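You operate a simulated robot arm through the tools that you are given. There is no shell and no other tool.

You run a simulated robot arm. Do the job below in one go: nothing can be reset, and whatever is moved stays where it is left.

Task
Check the insert plate and swap the insert in the socket that the display names for the yellow one.
Fine: the old one goes in the orange tray beside the insert plate; slide the red bar to FREE, back to HOLD, and check again. Where these are worked on the way, their far stop is far enough and under half their travel is too little: red bar.

It is judged by the outcome, as a careful person would: the job done as asked, and still so three seconds after it is handed in. It fails if anything else is knocked over, pushed out of place, dropped, spilled or broken.

Robot
A 7-joint arm with a two-finger parallel gripper, fixed in place. Base frame: the origin is at the foot of the arm, x ahead of it, y to its left, z up; the work surface is at about z = 0.82. Lengths are in m, angles in degrees, forces in N, time in s.
With the tool pointing down near the work surface it reaches from about 0.42 to 0.9 m from the base axis. Its first joint turns from -143.0 to 143.0 degrees. Payload 3 kg.
The TCP is the grasp point between the finger pads, 0.03 m short of the fingertips. In the tool frame z runs along the fingers and y along their closing line. The gripper opens to 0.094 m. The fingers are 0.028 m wide and 0.01 m thick; the gripper's body (0.05 by 0.096 m) begins 0.055 m behind the TCP.
Orientation is that of the tool frame in the base frame, as a unit quaternion [x, y, z, w]. With the fingers straight down and closing along the base's y, the tool's x points along the base's -x, its y along +y and its z along -z.

Tools
- The arm moves only by the tool nudge_tool. Its argument "deltas" is text: rows parted by semicolons, each of 7 numbers parted by spaces: the turn, a rotation vector about the tool's x, y, z in units of 6 degrees (1.0 is 6 degrees), then the shift along the tool's x, y, z in units of 25 mm (1.0 is 25 mm), then the opening in per cent of the stroke, from 0 (shut) to 100 (fully open). In form: wx wy wz dx dy dz grip; .... A call has 1 to 20 rows; each row shifts and turns the commanded pose from where the row before left it, along the tool's axes as they then stand. A call with a number of a shift or a turn outside -1 to 1 is refused whole. A row lasts 0.2 s, in which the tool goes at most 0.05 m and 8.6 degrees; a call with a longer step from one row to the next is refused whole, and so is a gripper value outside its range. Where a pose cannot be reached the arm comes as near as it can. A force on the tool above 60 N (or 10 N above the force at the start of the call, whichever is more), or a blocked arm, ends the call early, and 0.2 s more pass. The fingers move at their own pace (about 0.072 m/s each) and stop on an object; they squeeze with about 34 N. The grip force told is the motor's: it shows also when the fingers shut on nothing. Time passes only in rows, and 0.2 s behind the last, so rows that do not move let the fingers close. The reply holds the time, the measured pose of the TCP, the force on the tool along the base axes, the opening and the grip force, in the units named above and with some noise, with the torque about the TCP (base axes, N m) and any sound that the robot's microphone picked up.
- Cameras (640 x 400 px; columns grow to the right, rows downward): "scene" is fixed at [0.0489, 0.6554, 1.3994]; the picture's right is [-0.43, -0.90, 0.00], its down [-0.67, 0.32, -0.68] and it looks along [0.61, -0.29, -0.74] (base axes); focal length 266 px, centre (320, 200). "wrist" rides on the gripper at [0.076, 0.014, -0.102] in the tool frame; the picture's right is [-0.18, 0.98, 0.00], its down [-0.75, -0.14, -0.64] and it looks along [-0.63, -0.12, 0.77] (tool axes); focal length 243 px, centre (320, 200). There is no depth. A picture from a camera that has moved, and an enlarged one, comes with that camera's place and axes in the base frame and with its lens. The place of the scene camera against the robot may be out by one fixed shift of up to 0.012 m in any direction.
- snapshot(camera): a new picture of that camera. It takes no simulated time.
- inspect(camera, box): a new picture of the part [left, top, right, bottom] of that camera's present view, enlarged. It takes no simulated time.
- job_done(): hands the job in; it is judged then, once.

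Nothing tells you positions but the pictures and the camera data. Unless the task says otherwise, let go and move clear before handing in.

The tools are called after "Request:" as name(argument=value, ...) on one line, values as JSON. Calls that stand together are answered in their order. nudge_tool: Moves the arm, as the interface text tells. Its arguments: {"type":"object","properties":{"deltas":{"type":"string"}},"required":["deltas"]} The other tools are called the same way: snapshot (camera) takes a picture; inspect (camera, box) takes an enlarged picture of a part of a camera's view; job_done () hands the job in.

At the start:

```text
clock: 0.0
position: [0.3509, 0.5473, 1.1902]
tcp_rot: [0.0, 1.0, 0.0, 0.0]
ft_force: [0.3, -0.5, 0.1]
torque: [0.02, 0.0, 0.02]
gripper_width: 0.0938
finger_force: 0.0
```

scene: 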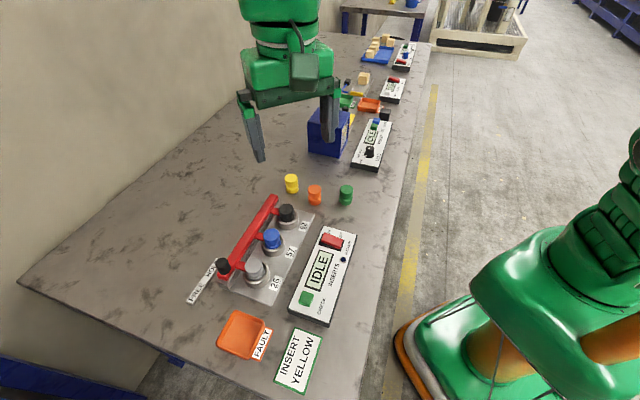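
wrist: 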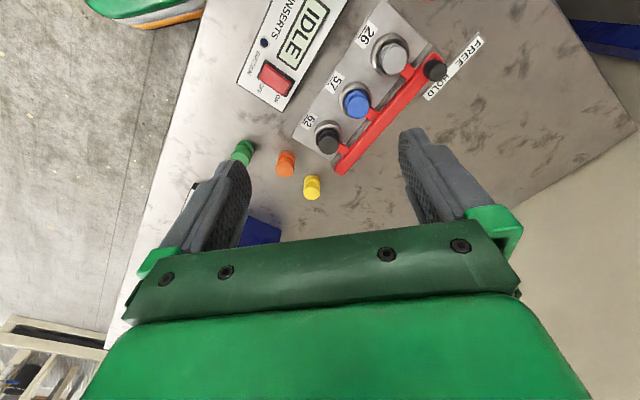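

I see an insert plate with three sockets (26, 57, 62), a red bar with a black knob, a display box reading IDLE with a green CHECK button and a red switch, an orange FAULTY tray, and three spare inserts (yellow, orange, green). I'll look closer before moving.

Request:
inspect(camera="scene", box=[170, 160, 370, 400])

Request:
inspect(camera="wrist", box=[220, 0, 500, 200])

Request:
inspect(camera="scene", box=[260, 210, 380, 330])

Request:
inspect(camera="scene", box=[180, 180, 320, 320])

```text
1.67 times, centred on (270, 280) of scene
camera zoom: at [0.0489, 0.6554, 1.3994], right [-0.43, -0.9, 0.0], down [-0.67, 0.32, -0.68], along [0.61, -0.29, -0.74], focal length 444 px, centre (403, 67)
```

zoom: 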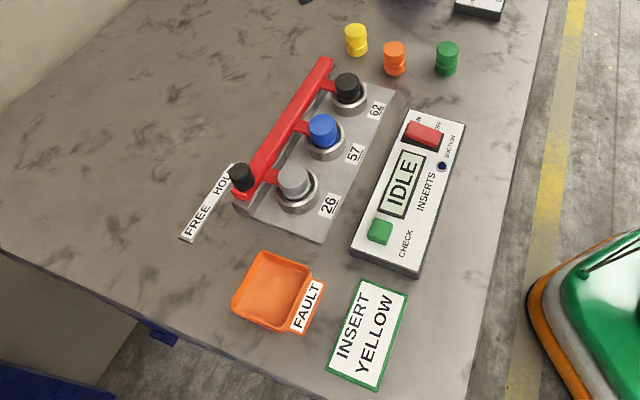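

```text
2.00 times, centred on (360, 100) of wrist
camera zoom: at [0.2757, 0.5616, 1.2918], right [0.18, 0.98, 0.0], down [0.75, -0.14, 0.64], along [0.63, -0.12, -0.77], focal length 485 px, centre (240, 400)
```

zoom: 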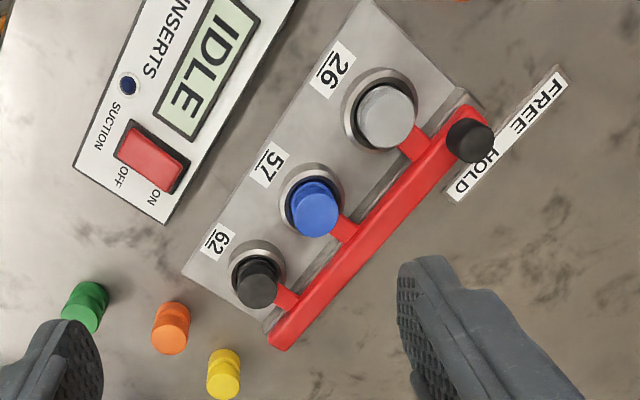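

```text
3.33 times, centred on (320, 270) of scene
camera zoom: at [0.0489, 0.6554, 1.3994], right [-0.43, -0.9, 0.0], down [-0.67, 0.32, -0.68], along [0.61, -0.29, -0.74], focal length 887 px, centre (320, -33)
```

zoom: 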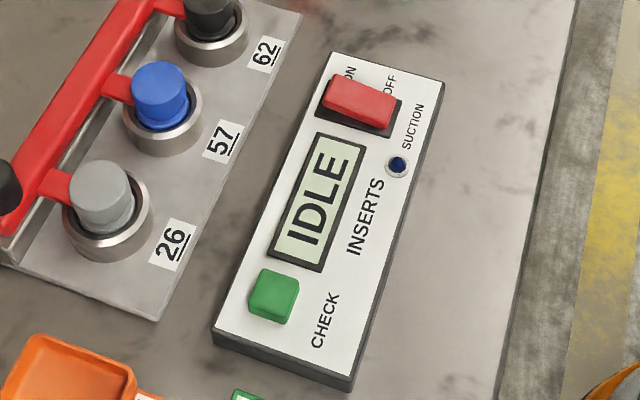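

```text
2.86 times, centred on (250, 250) of scene
camera zoom: at [0.0489, 0.6554, 1.3994], right [-0.43, -0.9, 0.0], down [-0.67, 0.32, -0.68], along [0.61, -0.29, -0.74], focal length 760 px, centre (520, 57)
```

zoom: 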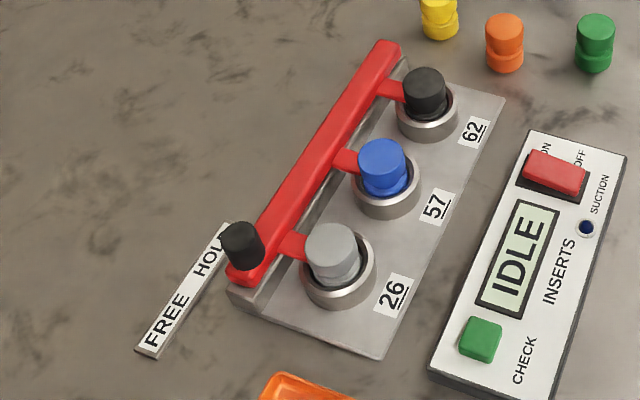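

The panel reads IDLE, and the sockets run in a row at about -45° in the base frame, from 26 at roughly (0.36, 0.655) to 62 at roughly (0.48, 0.54). I'll turn the tool 45° so it lines up with the plate, then take another picture to locate things better.

Request:
nudge_tool(deltas="0 0 -0.9375 0 0 0 100; 0 0 -0.9375 0 0 0 100; 0 0 -0.9375 0 0 0 100; 0 0 -0.9375 0 0 0 100; 0 0 -0.9375 0 0 0 100; 0 0 -0.9375 0 0 0 100; 0 0 -0.9375 0 0 0 100; 0 0 -0.9375 0 0 0 100; 0 0 0 0 0 0 100")

Request:
snapshot(camera="wrist")

Request:
snapshot(camera="scene")

```text
clock: 2.0
position: [0.3508, 0.5466, 1.1896]
tcp_rot: [-0.383, 0.924, 0.0, 0.0]
ft_force: [-0.3, 0.2, -0.6]
torque: [0.02, 0.02, -0.03]
gripper_width: 0.0941
finger_force: 0.1
```

```text
taken
camera wrist: at [0.2874, 0.5034, 1.2915], right [-0.57, 0.82, 0.0], down [0.63, 0.43, 0.64], along [0.53, 0.36, -0.77], focal length 243 px, centre (320, 200)
```

wrist: 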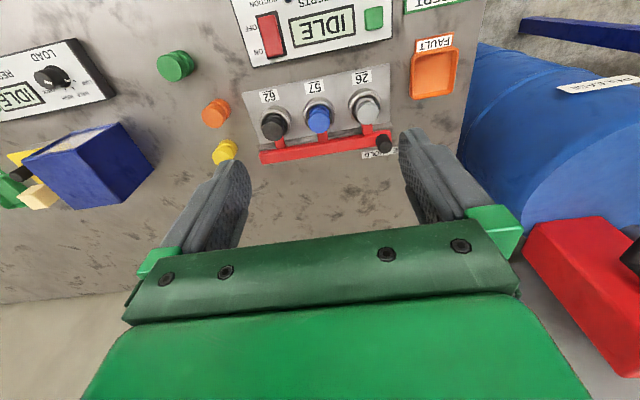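

```text
taken
```

scene: 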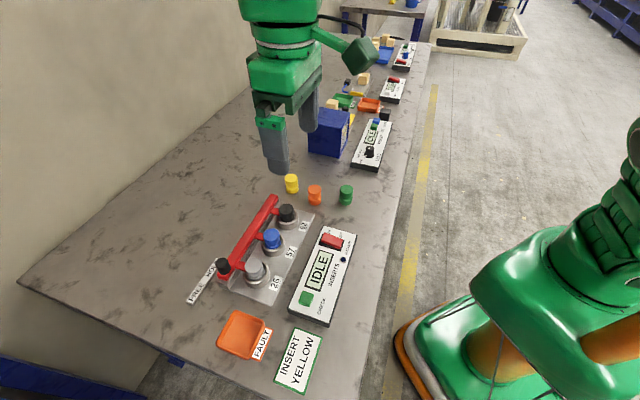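

The tool is now aligned with the plate, and I take the CHECK button to be near (0.262, 0.583). I'll close the fingers, go above it and look again before pressing.

Request:
nudge_tool(deltas="0 0 0 0.1875 0.4425 0.95 0; 0 0 0 0.1875 0.4425 0.95 0; 0 0 0 0.1875 0.4425 0.95 0; 0 0 0 0.1875 0.4425 0.95 0; 0 0 0 0.1875 0.4425 0.95 0; 0 0 0 0.1875 0.4425 0.95 0; 0 0 0 0.1875 0.4425 0.95 0; 0 0 0 0.1875 0.4425 0.95 0; 0 0 0 0 0 0 0")

Request:
snapshot(camera="wrist")

Request:
snapshot(camera="scene")

```text
clock: 4.0
position: [0.2629, 0.5821, 0.998]
tcp_rot: [-0.382, 0.924, 0.0, -0.001]
ft_force: [-0.1, 0.4, -0.1]
torque: [0.02, -0.02, -0.01]
gripper_width: 0.0
finger_force: 33.6
```

```text
taken
camera wrist: at [0.1985, 0.5392, 1.1007], right [-0.56, 0.83, 0.0], down [0.63, 0.43, 0.64], along [0.53, 0.36, -0.77], focal length 243 px, centre (320, 200)
```

wrist: 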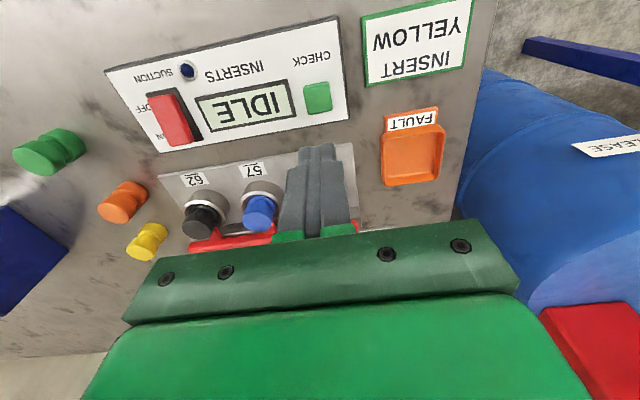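

```text
taken
```

scene: 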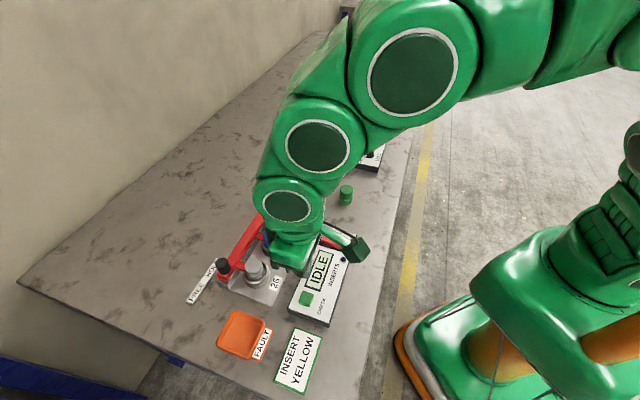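

Both wrist views put the CHECK button at about (0.263, 0.581) with its top near z 0.852, right under the closed fingertips. I'll lower the tool and press it gently.

Request:
nudge_tool(deltas="0 0 0 0 0 0.8 0; 0 0 0 0 0 0.8 0; 0 0 0 0 0 0.8 0; 0 0 0 0 0 0.8 0; 0 0 0 0 0 0.8 0; 0 0 0 0 0 0.15 0; 0 0 0 0 0 0.15 0; 0 0 0 0 0 0.15 0; 0 0 0 0 0 0.1 0")

Request:
inspect(camera="wrist", box=[150, 20, 470, 220])

Request:
inspect(camera="scene", box=[260, 210, 380, 330])

```text
clock: 6.0
position: [0.261, 0.5821, 0.8864]
tcp_rot: [-0.382, 0.924, 0.0, 0.0]
ft_force: [1.2, -1.7, 2.3]
torque: [-0.06, 0.0, -0.01]
gripper_width: 0.0002
finger_force: 32.9
heard: click
```

```text
2.00 times, centred on (310, 120) of wrist
camera zoom: at [0.1987, 0.5401, 0.9881], right [-0.56, 0.83, 0.0], down [0.63, 0.43, 0.64], along [0.53, 0.36, -0.77], focal length 485 px, centre (340, 360)
```

zoom: 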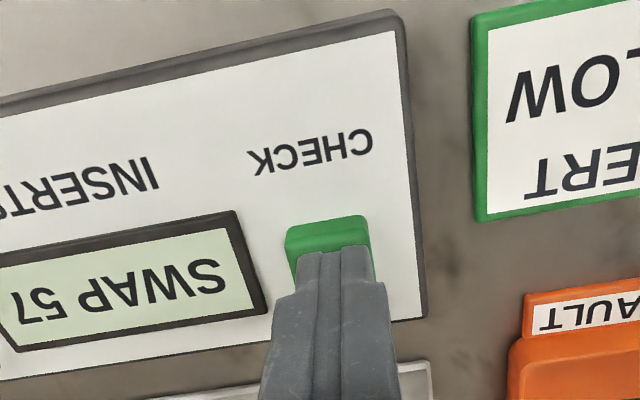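

```text
3.33 times, centred on (320, 270) of scene
camera zoom: at [0.0489, 0.6554, 1.3994], right [-0.43, -0.9, 0.0], down [-0.67, 0.32, -0.68], along [0.61, -0.29, -0.74], focal length 887 px, centre (320, -33)
```

zoom: 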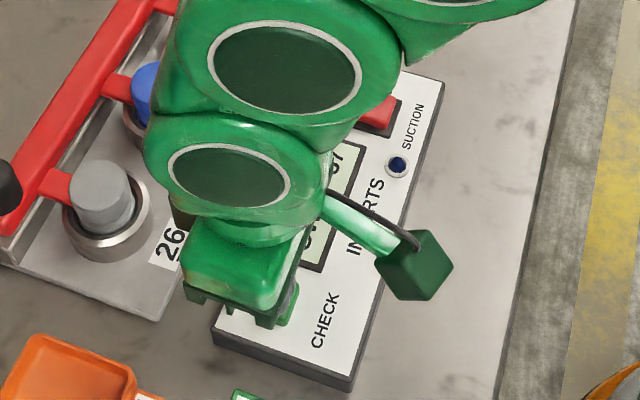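

The click was heard and the display reads "SWAP 57", so the blue insert in socket 57 is the one to replace. I'll back off upward and look at the plate and bar from above.

Request:
nudge_tool(deltas="0 0 0 0 0 -0.5 0; 0 0 0 0 0 -1 0; 0 0 0 0 0 -1 0; 0 0 0 0 0 -1 0; 0 0 0 0 0 -1 0; 0 0 0 -0.98 -0.786 -0.45 0; 0 0 0 -0.98 -0.786 -0.45 0; 0 0 0 -0.98 -0.786 -0.45 0; 0 0 0 -0.98 -0.786 -0.45 0; 0 0 0 -0.98 -0.786 -0.45 0; 0 0 0 0 0 0 0")

Request:
snapshot(camera="wrist")

Request:
inspect(camera="scene", box=[180, 180, 380, 330])

```text
clock: 8.4
position: [0.4183, 0.5999, 1.0521]
tcp_rot: [-0.382, 0.924, 0.0, 0.0]
ft_force: [0.2, 0.5, -0.4]
torque: [-0.03, 0.02, 0.01]
gripper_width: 0.0
finger_force: 32.9
```

```text
taken
camera wrist: at [0.3547, 0.5577, 1.1548], right [-0.56, 0.83, 0.0], down [0.63, 0.43, 0.64], along [0.53, 0.36, -0.77], focal length 243 px, centre (320, 200)
```

wrist: 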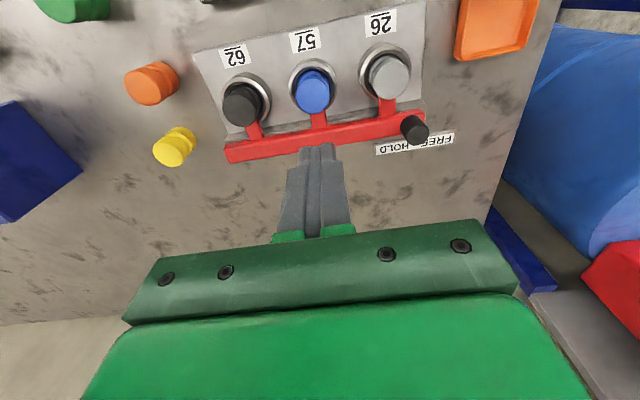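

```text
2.67 times, centred on (280, 255) of scene
camera zoom: at [0.0489, 0.6554, 1.3994], right [-0.43, -0.9, 0.0], down [-0.67, 0.32, -0.68], along [0.61, -0.29, -0.74], focal length 710 px, centre (427, 53)
```

zoom: 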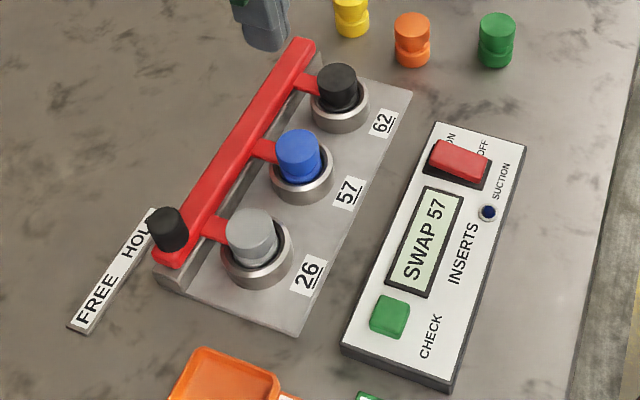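

The scene view also shows "SWAP 57". I'll enlarge the plate, bar and knob to get their geometry.

Request:
inspect(camera="wrist", box=[190, 0, 470, 175])

Request:
inspect(camera="wrist", box=[340, 30, 480, 170])

Request:
inspect(camera="scene", box=[180, 230, 280, 320])

```text
2.29 times, centred on (330, 88) of wrist
camera zoom: at [0.3547, 0.5577, 1.1548], right [-0.56, 0.83, 0.0], down [0.63, 0.43, 0.64], along [0.53, 0.36, -0.77], focal length 555 px, centre (297, 457)
```

zoom: 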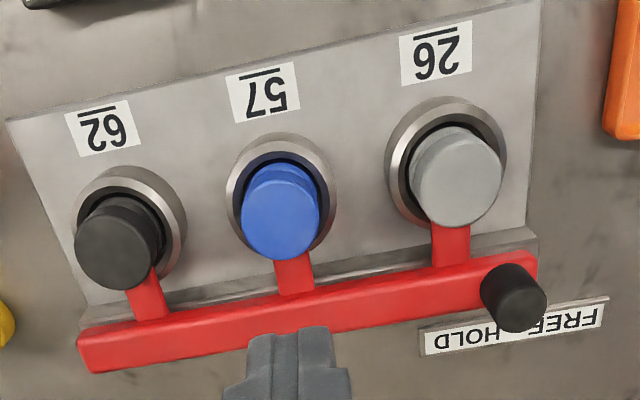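

```text
2.86 times, centred on (410, 100) of wrist
camera zoom: at [0.3547, 0.5577, 1.1548], right [-0.56, 0.83, 0.0], down [0.63, 0.43, 0.64], along [0.53, 0.36, -0.77], focal length 693 px, centre (63, 486)
```

zoom: 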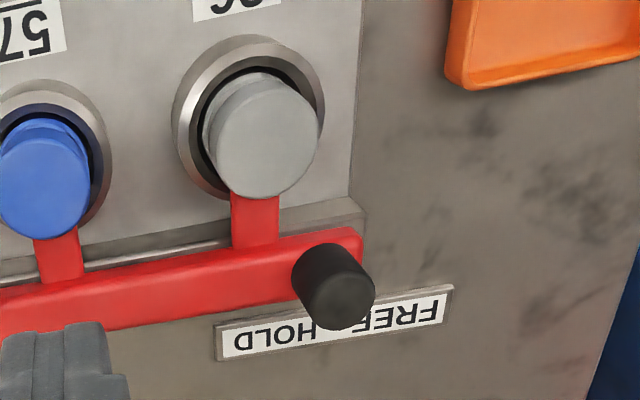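

```text
4.44 times, centred on (230, 275) of scene
camera zoom: at [0.0489, 0.6554, 1.3994], right [-0.43, -0.9, 0.0], down [-0.67, 0.32, -0.68], along [0.61, -0.29, -0.74], focal length 1183 px, centre (720, -133)
```

zoom: 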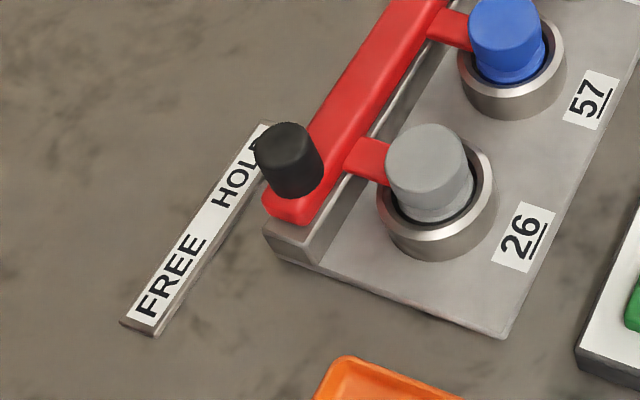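

The bar's knob is around the 26 end, about 0.06 m behind the socket row, and it slides along the row away from 62 towards FREE. I'll open the fingers partway, go above the knob and look closer.

Request:
nudge_tool(deltas="0 0 0 -0.64 1 0 60; 0 0 0 -0.64 1 0 60; 0 0 0 -0.64 1 0 60; 0 0 0 -0.64 1 0 60; 0 0 0 0 0 0.8 60; 0 0 0 0 0 0.8 60; 0 0 0 0 0 0.8 60; 0 0 0 0 0 0 60")

Request:
snapshot(camera="wrist")

Request:
inspect(camera="wrist", box=[180, 0, 460, 200])

Request:
inspect(camera="scene", box=[180, 180, 330, 320])

```text
clock: 10.2
position: [0.3929, 0.7147, 0.9935]
tcp_rot: [-0.381, 0.924, -0.001, -0.001]
ft_force: [0.0, 0.5, -0.1]
torque: [0.04, -0.02, 0.0]
gripper_width: 0.0564
finger_force: 0.0
```

```text
taken
camera wrist: at [0.33, 0.6717, 1.0958], right [-0.56, 0.83, 0.0], down [0.63, 0.43, 0.64], along [0.53, 0.36, -0.77], focal length 243 px, centre (320, 200)
```

wrist: 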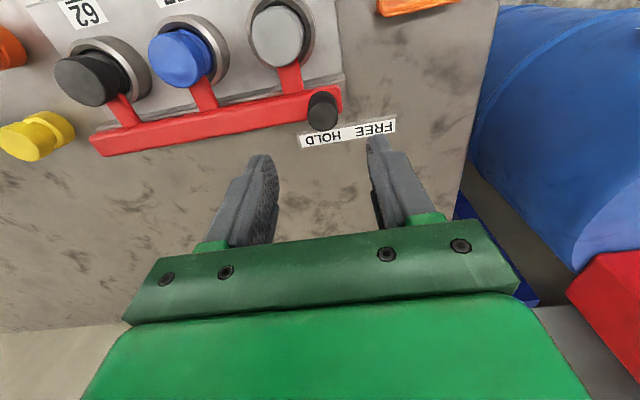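

```text
2.00 times, centred on (320, 100) of wrist
camera zoom: at [0.33, 0.6717, 1.0958], right [-0.56, 0.83, 0.0], down [0.63, 0.43, 0.64], along [0.53, 0.36, -0.77], focal length 485 px, centre (320, 400)
```

zoom: 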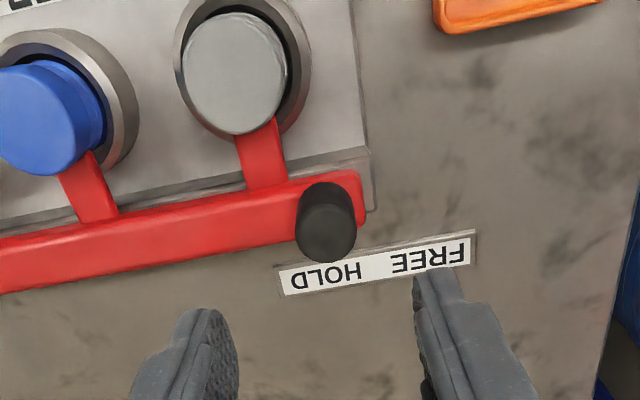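

```text
2.86 times, centred on (255, 250) of scene
camera zoom: at [0.0489, 0.6554, 1.3994], right [-0.43, -0.9, 0.0], down [-0.67, 0.32, -0.68], along [0.61, -0.29, -0.74], focal length 760 px, centre (506, 57)
```

zoom: 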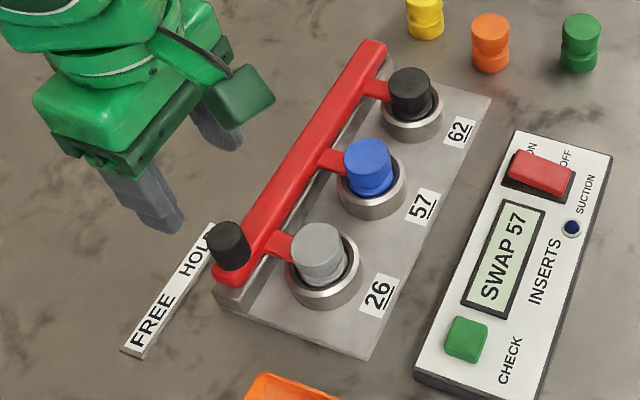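

The knob's top is at about z 0.90, its diameter is about 24 mm, and it sits almost exactly under the tool. The bar's top is around z 0.873. I'll lower the open fingers around the knob, keeping the tips just above the bar.

Request:
nudge_tool(deltas="0 0 0 0.04 0.08 0.7 60; 0 0 0 0 0 0.7 60; 0 0 0 0 0 0.7 60; 0 0 0 0 0 0.6 60; 0 0 0 0 0 0.4 60; 0 0 0 0 0 0.2 60; 0 0 0 0 0 0 60")

Request:
inspect(camera="wrist", box=[180, 40, 460, 240])

Request:
inspect(camera="scene", box=[180, 200, 300, 310])

```text
clock: 11.8
position: [0.3913, 0.7158, 0.9116]
tcp_rot: [-0.382, 0.924, 0.0, 0.0]
ft_force: [-0.6, 0.0, 0.0]
torque: [-0.01, -0.01, 0.01]
gripper_width: 0.0563
finger_force: 0.0
```

```text
2.00 times, centred on (320, 140) of wrist
camera zoom: at [0.3278, 0.6734, 1.0132], right [-0.56, 0.83, 0.0], down [0.63, 0.43, 0.64], along [0.53, 0.36, -0.77], focal length 485 px, centre (320, 320)
```

zoom: 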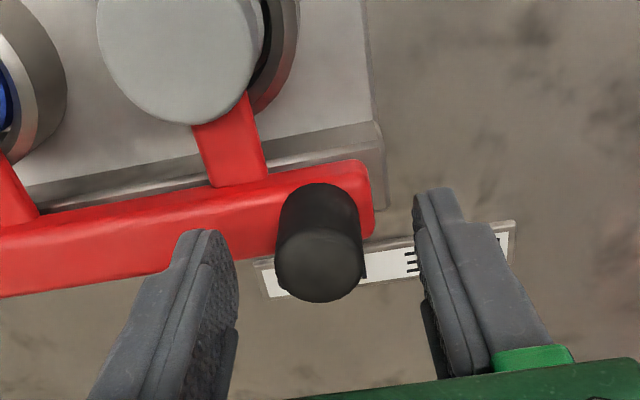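

```text
3.64 times, centred on (240, 255) of scene
camera zoom: at [0.0489, 0.6554, 1.3994], right [-0.43, -0.9, 0.0], down [-0.67, 0.32, -0.68], along [0.61, -0.29, -0.74], focal length 968 px, centre (611, 0)
```

zoom: 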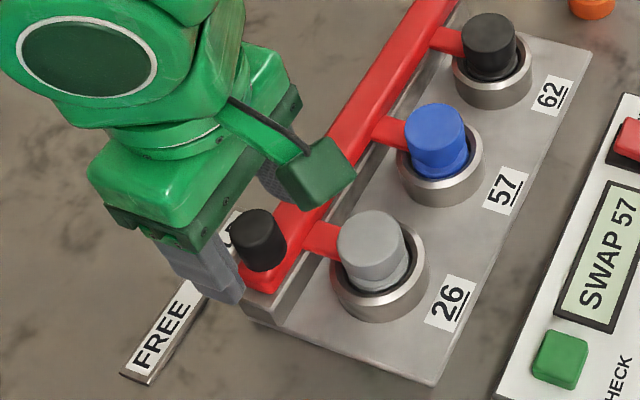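

The knob is centred between the fingers, with the tips about 17 mm below its top and clear of the bar. I'll close on it.

Request:
nudge_tool(deltas="0 0 0 0 0 0 0; 0 0 0 0 0 0 0; 0 0 0 0 0 0 0; 0 0 0 0 0 0 0")

Request:
inspect(camera="wrist", box=[180, 40, 460, 240])

```text
clock: 12.8
position: [0.3895, 0.716, 0.9118]
tcp_rot: [-0.382, 0.924, -0.001, 0.0]
ft_force: [0.9, -0.3, 2.2]
torque: [0.25, 0.37, -0.02]
gripper_width: 0.0256
finger_force: 45.7
```

```text
2.00 times, centred on (320, 140) of wrist
camera zoom: at [0.3277, 0.6734, 1.0131], right [-0.56, 0.83, 0.0], down [0.63, 0.43, 0.64], along [0.53, 0.36, -0.77], focal length 485 px, centre (320, 320)
```

zoom: 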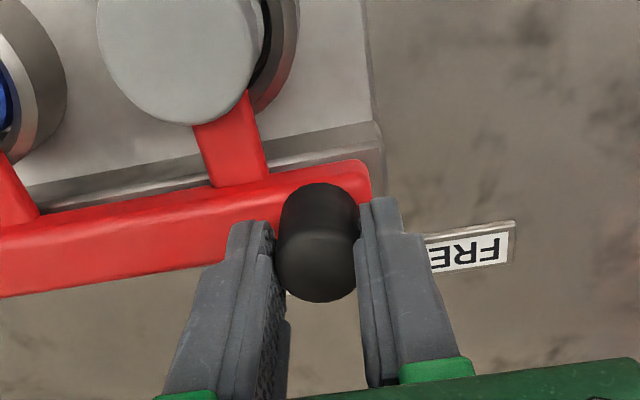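

The knob is gripped at 25.6 mm. I'll slide it towards FREE along the tool's +y in small steps.

Request:
nudge_tool(deltas="0 0 0 0 0.2 0 0; 0 0 0 0 0.2 0 0; 0 0 0 0 0.2 0 0; 0 0 0 0 0.2 0 0; 0 0 0 0 0.2 0 0; 0 0 0 0 0 0 0")

Request:
inspect(camera="wrist", box=[180, 40, 460, 240])

Request:
inspect(camera="scene", box=[180, 200, 300, 310])

```text
clock: 14.2
position: [0.3725, 0.7358, 0.9109]
tcp_rot: [-0.382, 0.924, 0.0, 0.001]
ft_force: [4.1, 3.6, -8.8]
torque: [0.91, -0.45, 0.18]
gripper_width: 0.0255
finger_force: 45.3
```

```text
2.00 times, centred on (320, 140) of wrist
camera zoom: at [0.3094, 0.6918, 1.0132], right [-0.56, 0.83, 0.0], down [0.63, 0.43, 0.64], along [0.53, 0.36, -0.77], focal length 485 px, centre (320, 320)
```

zoom: 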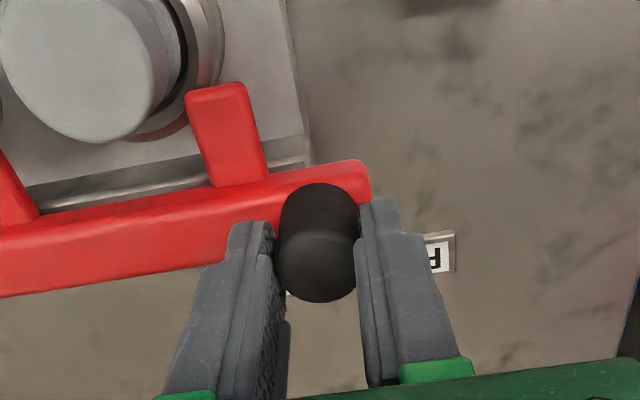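

```text
3.64 times, centred on (240, 255) of scene
camera zoom: at [0.0489, 0.6554, 1.3994], right [-0.43, -0.9, 0.0], down [-0.67, 0.32, -0.68], along [0.61, -0.29, -0.74], focal length 968 px, centre (611, 0)
```

zoom: 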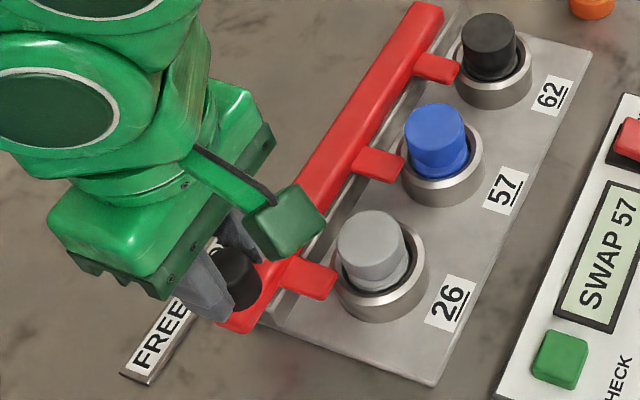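

The bar is moving with the knob and the tabs are coming off the inserts. I'll carry on to the far stop.

Request:
nudge_tool(deltas="0 0 0 0 0.2 0 0; 0 0 0 0 0.2 0 0; 0 0 0 0 0.2 0 0; 0 0 0 0 0 0 0")

Request:
inspect(camera="wrist", box=[180, 40, 460, 240])

Request:
inspect(camera="scene", box=[180, 200, 300, 310])

```text
clock: 15.2
position: [0.3629, 0.7463, 0.911]
tcp_rot: [-0.382, 0.924, -0.001, -0.001]
ft_force: [8.9, 11.5, -6.0]
torque: [0.43, 0.17, 0.01]
gripper_width: 0.0253
finger_force: 44.9
```

```text
2.00 times, centred on (320, 140) of wrist
camera zoom: at [0.2992, 0.702, 1.0132], right [-0.56, 0.83, 0.0], down [0.63, 0.43, 0.64], along [0.53, 0.36, -0.77], focal length 485 px, centre (320, 320)
```

zoom: 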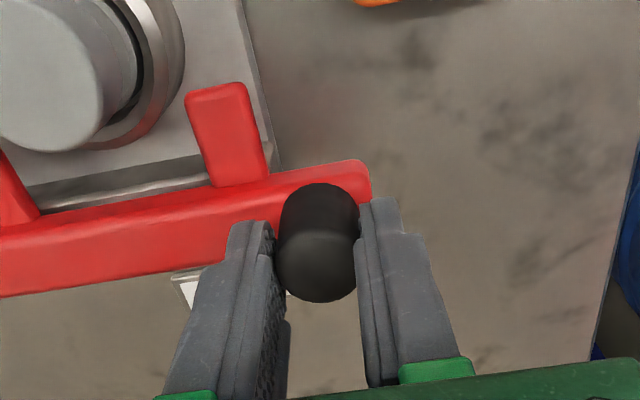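

```text
3.64 times, centred on (240, 255) of scene
camera zoom: at [0.0489, 0.6554, 1.3994], right [-0.43, -0.9, 0.0], down [-0.67, 0.32, -0.68], along [0.61, -0.29, -0.74], focal length 968 px, centre (611, 0)
```

zoom: 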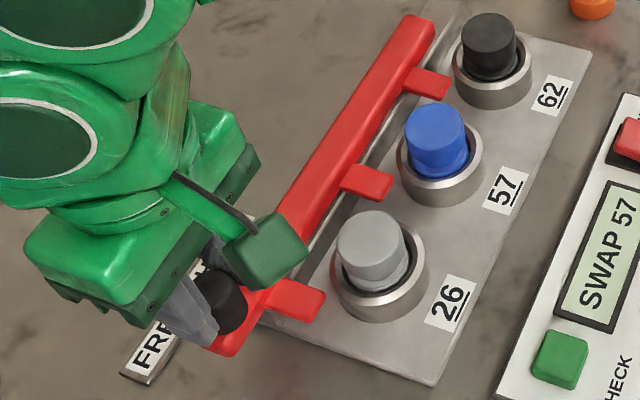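

The tool is being pushed sideways with about 14 N along +e2, so the bar's axis is slightly turned from the tool's y. I'll ease over a little that way and continue towards the stop.

Request:
nudge_tool(deltas="0 0 0 -0.08 0 0 0; 0 0 0 -0.02 0.2 0 0; 0 0 0 0 0 0 0")

Request:
inspect(camera="scene", box=[180, 200, 300, 310])

```text
clock: 16.2
position: [0.3636, 0.7473, 0.9113]
tcp_rot: [-0.38, 0.925, -0.002, -0.001]
ft_force: [-2.8, -17.7, 2.5]
torque: [-0.13, 0.4, -0.08]
gripper_width: 0.0255
finger_force: 44.8
stopped in row 3: the force on the tool passed its limit at 61 N (the readings are from after the stop); the commanded pose is now the measured one
```

```text
3.64 times, centred on (240, 255) of scene
camera zoom: at [0.0489, 0.6554, 1.3994], right [-0.43, -0.9, 0.0], down [-0.67, 0.32, -0.68], along [0.61, -0.29, -0.74], focal length 968 px, centre (611, 0)
```

zoom: 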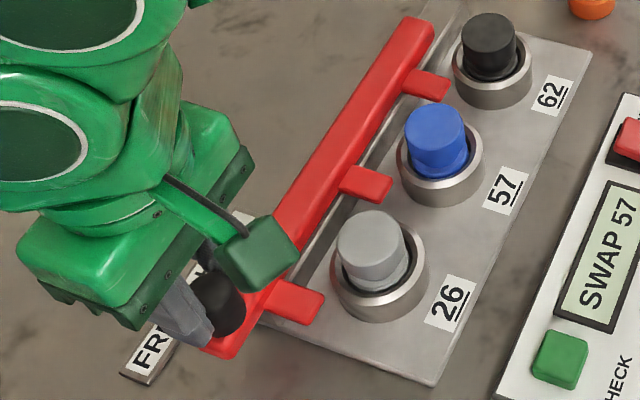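

The far stop is reached after about 40 mm of travel, the bar is at FREE, and the tabs sit between the sockets. I'll let go, rise and look at the blue insert in socket 57.

Request:
nudge_tool(deltas="0 0 0 0 0 0 60; 0 0 0 0 0 0 60; 0 0 0 0 0 0 60; 0 0 0 0 0 -0.5 60; 0 0 0 0 0 -1 60; 0 0 0 0 0 -1 60; 0 0 0 0 0 -1 60; 0 0 0 0.367 -0.863 0 60; 0 0 0 0.367 -0.863 0 60; 0 0 0 0.367 -0.863 0 60; 0 0 0 0.367 -0.863 0 60; 0 0 0 0.367 -0.863 0 60; 0 0 0 0.367 -0.863 0 60; 0 0 0 0.367 -0.863 0 60; 0 0 0 0 0 0 60")

Request:
snapshot(camera="wrist")

Request:
inspect(camera="wrist", box=[180, 0, 460, 175])

Request:
inspect(camera="scene", box=[180, 160, 330, 320])

```text
clock: 19.4
position: [0.4246, 0.5958, 0.9988]
tcp_rot: [-0.381, 0.925, -0.002, -0.001]
ft_force: [-0.4, 0.2, -0.9]
torque: [0.0, 0.0, 0.01]
gripper_width: 0.0565
finger_force: 0.1
```

```text
taken
camera wrist: at [0.3606, 0.5526, 1.1009], right [-0.56, 0.83, 0.0], down [0.63, 0.43, 0.64], along [0.53, 0.36, -0.77], focal length 243 px, centre (320, 200)
```

wrist: 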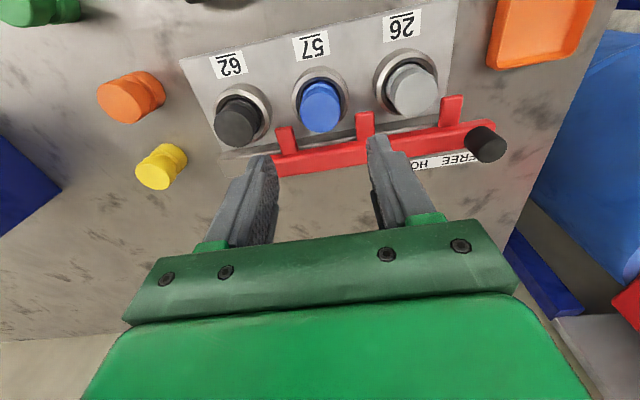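

```text
2.29 times, centred on (320, 88) of wrist
camera zoom: at [0.3606, 0.5526, 1.1009], right [-0.56, 0.83, 0.0], down [0.63, 0.43, 0.64], along [0.53, 0.36, -0.77], focal length 555 px, centre (320, 457)
```

zoom: 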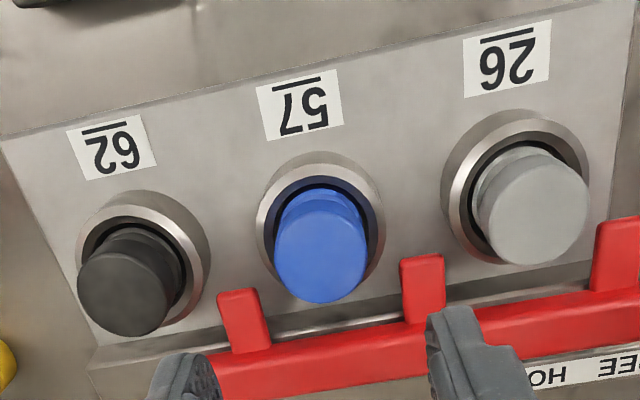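

```text
2.50 times, centred on (255, 240) of scene
camera zoom: at [0.0489, 0.6554, 1.3994], right [-0.43, -0.9, 0.0], down [-0.67, 0.32, -0.68], along [0.61, -0.29, -0.74], focal length 665 px, centre (482, 100)
```

zoom: 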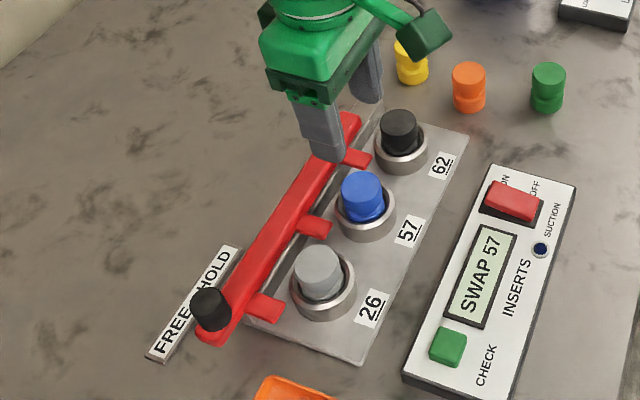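

Blue is free of its tab. The tabs now sit on both sides of it along the row, so I'll grasp it across the row, closing along e2. I'll turn the tool to close that way and look again.

Request:
nudge_tool(deltas="0 0 1 0 0 0 60; 0 0 1 0 0 0 60; 0 0 1 0 0 0 60; 0 0 1 0 0 0 60; 0 0 1 0 0 0 60; 0 0 1 0 0 0 60; 0 0 1 0 0 0 60; 0 0 1 0 0 0 60; 0 0 1 0 0 0 60; 0 0 1 0 0 0 60; 0 0 1 0 0 0 60; 0 0 1 0 0 0 60; 0 0 1 0 0 0 60; 0 0 1 0 0 0 60; 0 0 1 0 0 0 60; 0 0 0 0 0 0 60")

Request:
snapshot(camera="wrist")

Request:
inspect(camera="wrist", box=[200, 0, 440, 150])

```text
clock: 22.8
position: [0.4219, 0.5951, 0.9975]
tcp_rot: [0.384, 0.923, -0.003, 0.001]
ft_force: [0.4, 0.1, -0.4]
torque: [0.02, 0.01, 0.02]
gripper_width: 0.0562
finger_force: 0.0
```

```text
taken
camera wrist: at [0.3807, 0.6612, 1.1002], right [0.83, 0.56, 0.0], down [0.43, -0.63, 0.65], along [0.36, -0.54, -0.76], focal length 243 px, centre (320, 200)
```

wrist: 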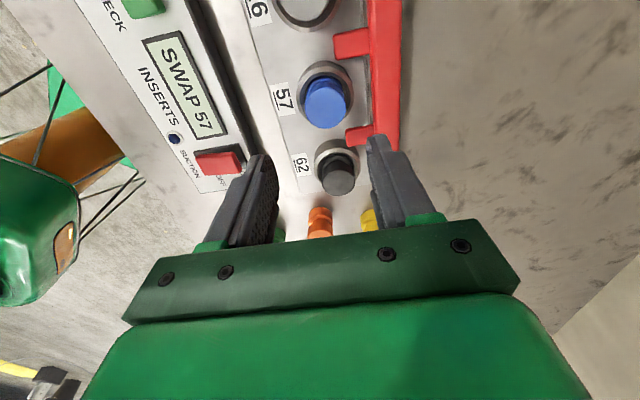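

```text
2.67 times, centred on (320, 75) of wrist
camera zoom: at [0.3807, 0.6612, 1.1002], right [0.83, 0.56, 0.0], down [0.43, -0.63, 0.65], along [0.36, -0.54, -0.76], focal length 647 px, centre (320, 533)
```

zoom: 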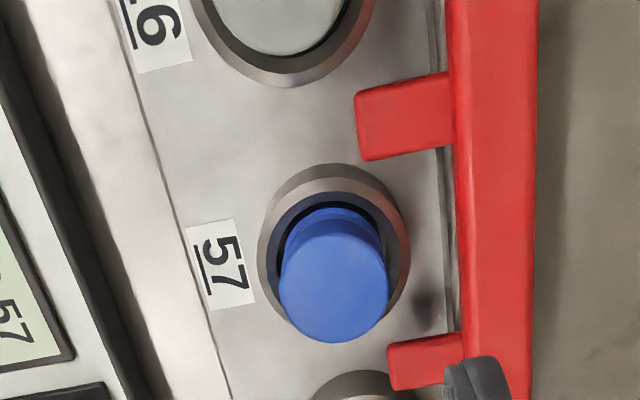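

The fingers now close across the row, with blue's top near z 0.876 and its centre about 6 mm off along the tool's +y. I'll correct that, come lower and look again.

Request:
nudge_tool(deltas="0 0 0 -0.05 0.2 0.5 60; 0 0 0 0 0 0.5 60; 0 0 0 0 0 0.5 60; 0 0 0 0 0 0.5 60; 0 0 0 0 0 0 60")

Request:
inspect(camera="wrist", box=[200, 20, 440, 220])

Request:
inspect(camera="scene", box=[200, 180, 320, 300])

```text
clock: 24.0
position: [0.4276, 0.6001, 0.9494]
tcp_rot: [0.384, 0.923, -0.001, 0.001]
ft_force: [-0.2, -0.7, 0.0]
torque: [-0.01, 0.0, 0.01]
gripper_width: 0.0566
finger_force: 0.1
```

```text
2.00 times, centred on (320, 120) of wrist
camera zoom: at [0.385, 0.6643, 1.0513], right [0.83, 0.56, 0.0], down [0.43, -0.63, 0.64], along [0.36, -0.53, -0.76], focal length 485 px, centre (320, 360)
```

zoom: 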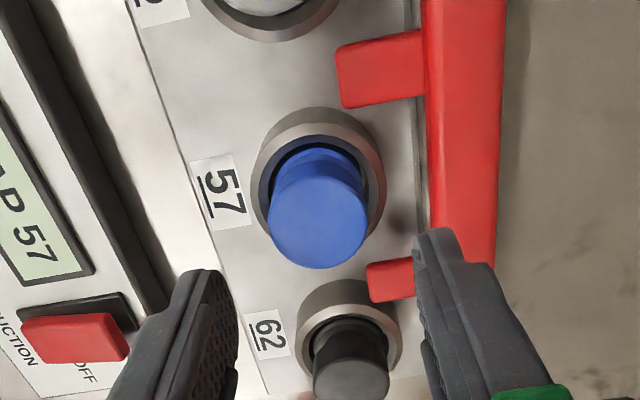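

```text
3.33 times, centred on (260, 240) of scene
camera zoom: at [0.0489, 0.6554, 1.3994], right [-0.43, -0.9, 0.0], down [-0.67, 0.32, -0.68], along [0.61, -0.29, -0.74], focal length 887 px, centre (520, 67)
```

zoom: 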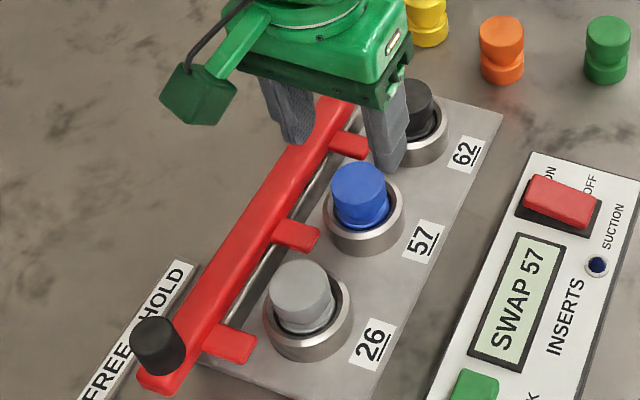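

Blue now looks centred under the tool. I'll zoom in to judge the ring and cap heights before going down.

Request:
inspect(camera="wrist", box=[270, 60, 380, 160])

Request:
inspect(camera="scene", box=[235, 205, 315, 265])

Request:
inspect(camera="scene", box=[270, 160, 370, 220])

```text
4.00 times, centred on (325, 110) of wrist
camera zoom: at [0.385, 0.6643, 1.0513], right [0.83, 0.56, 0.0], down [0.43, -0.63, 0.64], along [0.36, -0.53, -0.76], focal length 970 px, centre (300, 560)
```

zoom: 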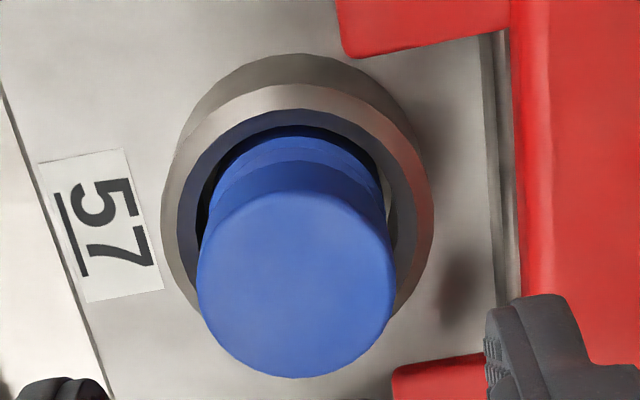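

```text
6.67 times, centred on (275, 235) of scene
camera zoom: at [0.0489, 0.6554, 1.3994], right [-0.43, -0.9, 0.0], down [-0.67, 0.32, -0.68], along [0.61, -0.29, -0.74], focal length 1774 px, centre (620, -33)
```

zoom: 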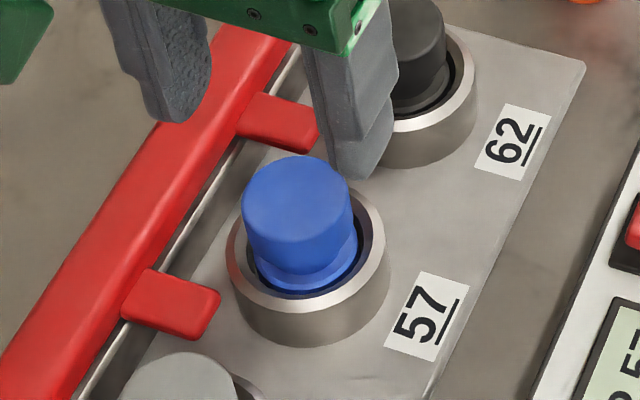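

```text
6.40 times, centred on (320, 190) of scene
camera zoom: at [0.0489, 0.6554, 1.3994], right [-0.43, -0.9, 0.0], down [-0.67, 0.32, -0.68], along [0.61, -0.29, -0.74], focal length 1703 px, centre (320, 264)
```

zoom: 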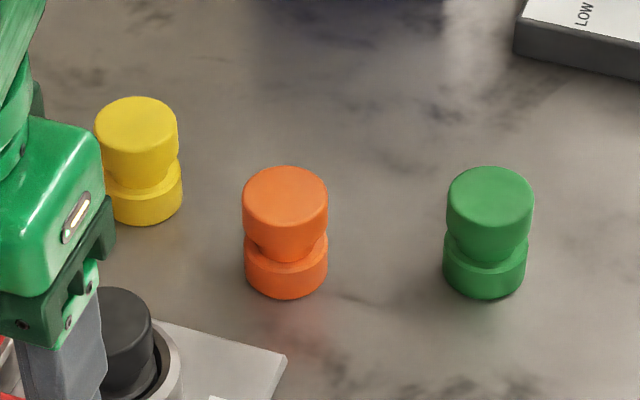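

The inserts are about 46 mm tall: a cap some 38 mm across and 17 mm high, a neck, then a flange. With blue's cap top near 0.878 and the ring's rim near 0.853, I'll bring the fingertips to about 0.861 at 50 % opening and check.

Request:
nudge_tool(deltas="0 0 0 0 -0.04 0 50; 0 0 0 0 0 0.5 50; 0 0 0 0 0 0.5 50; 0 0 0 0 0 0.4 50; 0 0 0 0 0 0.4 50; 0 0 0 0 0 0.3 50; 0 0 0 0 0 0 50")

Request:
inspect(camera="wrist", box=[220, 60, 420, 220])

Request:
inspect(camera="scene", box=[235, 205, 315, 265])

```text
clock: 25.6
position: [0.4267, 0.5981, 0.8961]
tcp_rot: [0.385, 0.923, -0.002, 0.001]
ft_force: [0.1, 0.4, -0.4]
torque: [0.01, -0.02, 0.04]
gripper_width: 0.047
finger_force: 0.0
```

```text
2.50 times, centred on (320, 140) of wrist
camera zoom: at [0.3836, 0.6622, 0.9984], right [0.83, 0.56, 0.0], down [0.43, -0.63, 0.65], along [0.36, -0.54, -0.76], focal length 606 px, centre (320, 350)
```

zoom: 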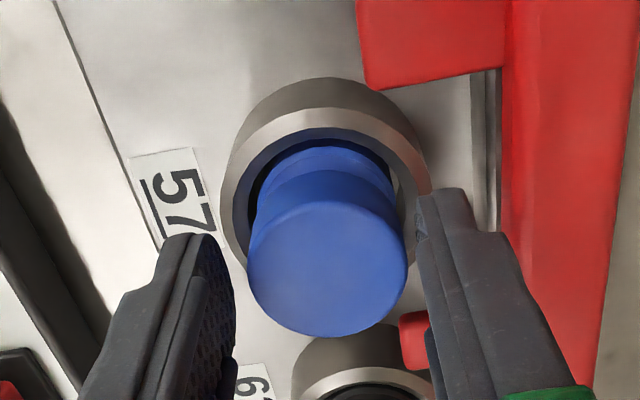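

```text
6.67 times, centred on (275, 235) of scene
camera zoom: at [0.0489, 0.6554, 1.3994], right [-0.43, -0.9, 0.0], down [-0.67, 0.32, -0.68], along [0.61, -0.29, -0.74], focal length 1774 px, centre (620, -33)
```

zoom: 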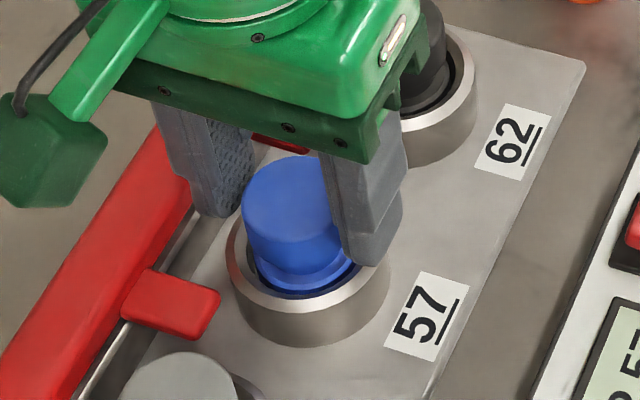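

Blue is between the fingers within about 2 mm. I'll go down 3 mm more, close, and then try lifting a little.

Request:
nudge_tool(deltas="0 0 0 0 0.06 0.12 50; 0 0 0 0 0 0 50; 0 0 0 0 0 0 0; 0 0 0 0 0 0 0; 0 0 0 0 0 0 0; 0 0 0 0 0 0 0")

Request:
inspect(camera="wrist", box=[220, 60, 420, 220])

Request:
inspect(camera="scene", box=[235, 205, 315, 265])

```text
clock: 27.0
position: [0.4283, 0.5982, 0.8947]
tcp_rot: [0.385, 0.923, -0.002, 0.002]
ft_force: [0.0, -0.3, 0.4]
torque: [0.0, -0.01, -0.01]
gripper_width: 0.0361
finger_force: 33.9
```

```text
2.50 times, centred on (320, 140) of wrist
camera zoom: at [0.3852, 0.6636, 0.9953], right [0.83, 0.56, 0.0], down [0.43, -0.63, 0.65], along [0.36, -0.53, -0.76], focal length 606 px, centre (320, 350)
```

zoom: 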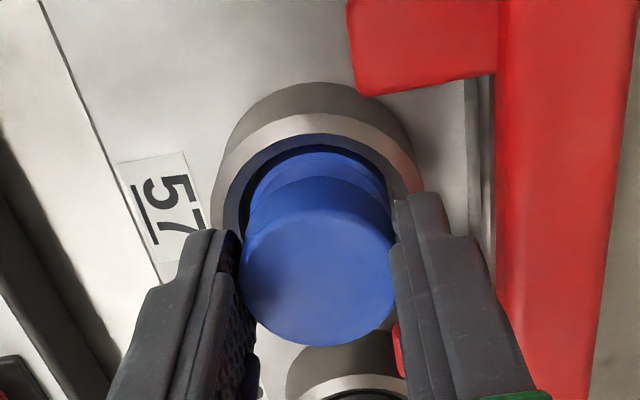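

```text
6.67 times, centred on (275, 235) of scene
camera zoom: at [0.0489, 0.6554, 1.3994], right [-0.43, -0.9, 0.0], down [-0.67, 0.32, -0.68], along [0.61, -0.29, -0.74], focal length 1774 px, centre (620, -33)
```

zoom: 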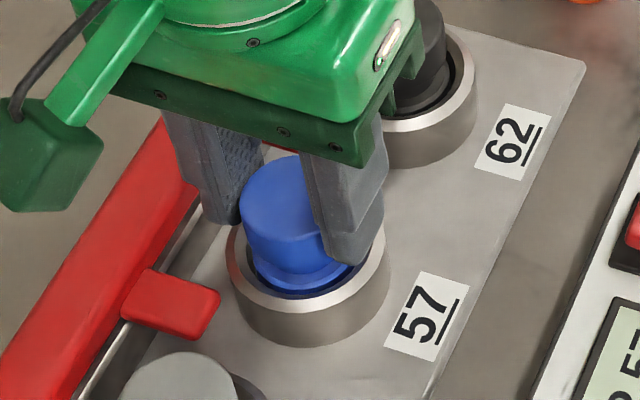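

Blue is gripped at 36 mm in socket 57, with the TCP at about (0.4285, 0.599, 0.894), which I'll use for the reinsertion. Now I'll lift slowly.

Request:
nudge_tool(deltas="0 0 0 0 0 -0.15 0; 0 0 0 0 0 -0.15 0; 0 0 0 0 0 -0.2 0; 0 0 0 0 0 -0.2 0; 0 0 0 0 0 0 0")

Request:
inspect(camera="scene", box=[215, 180, 315, 265])

Request:
inspect(camera="wrist", box=[220, 60, 420, 220])

```text
clock: 28.2
position: [0.4282, 0.5974, 0.9113]
tcp_rot: [0.385, 0.923, -0.003, 0.001]
ft_force: [-0.4, -0.1, -0.7]
torque: [-0.01, 0.01, -0.02]
gripper_width: 0.0362
finger_force: 34.0
```

```text
4.71 times, centred on (265, 222) of scene
camera zoom: at [0.0489, 0.6554, 1.3994], right [-0.43, -0.9, 0.0], down [-0.67, 0.32, -0.68], along [0.61, -0.29, -0.74], focal length 1252 px, centre (579, 94)
```

zoom: 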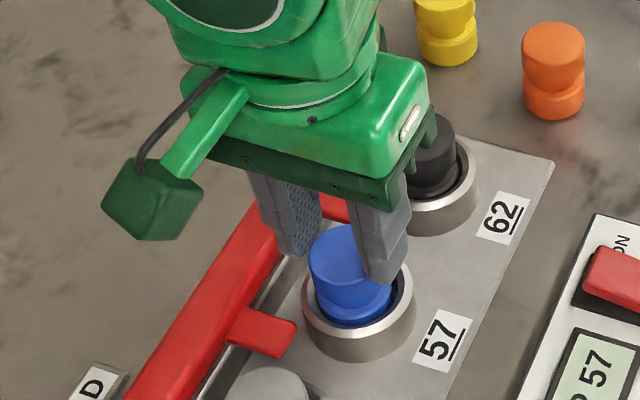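

```text
2.50 times, centred on (320, 140) of wrist
camera zoom: at [0.3852, 0.664, 1.0128], right [0.83, 0.56, 0.0], down [0.43, -0.63, 0.64], along [0.36, -0.53, -0.76], focal length 606 px, centre (320, 350)
```

zoom: 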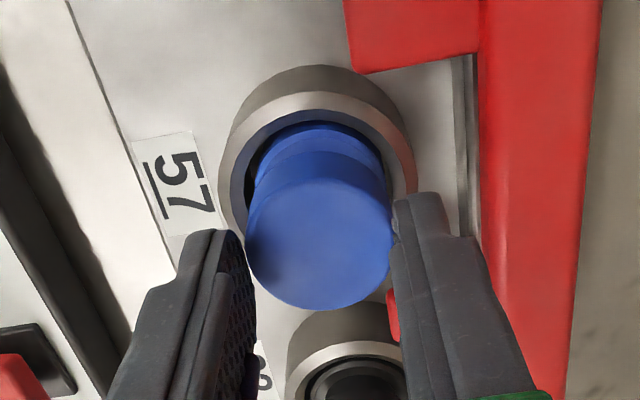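

The cap moved in the wrist picture while the fingers rose, so blue seems not to have come up with the gripper. I'll look closer at the insert and at the suction switch.

Request:
inspect(camera="scene", box=[310, 220, 360, 270])

Request:
inspect(camera="scene", box=[250, 215, 300, 265])

Request:
snapshot(camera="wrist")

```text
8.00 times, centred on (335, 245) of scene
camera zoom: at [0.0489, 0.6554, 1.3994], right [-0.43, -0.9, 0.0], down [-0.67, 0.32, -0.68], along [0.61, -0.29, -0.74], focal length 2129 px, centre (200, -160)
```

zoom: 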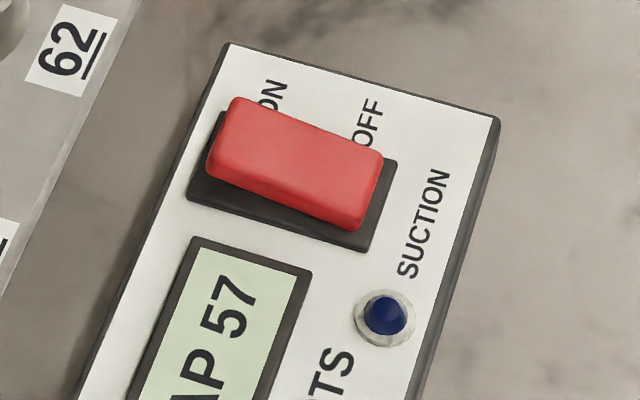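

```text
8.00 times, centred on (275, 240) of scene
camera zoom: at [0.0489, 0.6554, 1.3994], right [-0.43, -0.9, 0.0], down [-0.67, 0.32, -0.68], along [0.61, -0.29, -0.74], focal length 2129 px, centre (680, -120)
```

zoom: 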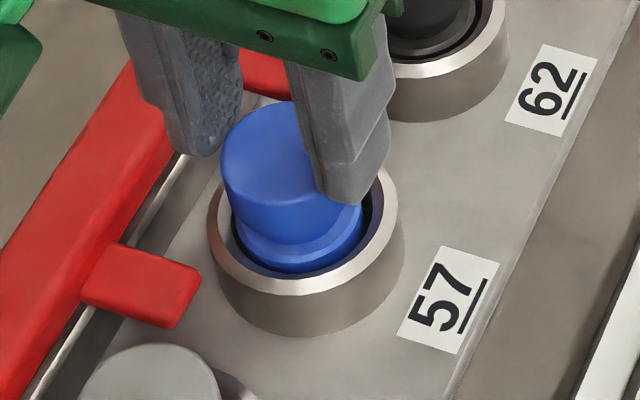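

```text
taken
camera wrist: at [0.3852, 0.664, 1.0128], right [0.83, 0.56, 0.0], down [0.43, -0.63, 0.64], along [0.36, -0.53, -0.76], focal length 243 px, centre (320, 200)
```

wrist: 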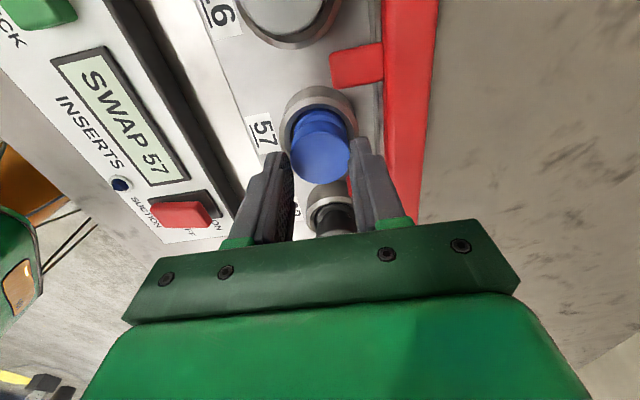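

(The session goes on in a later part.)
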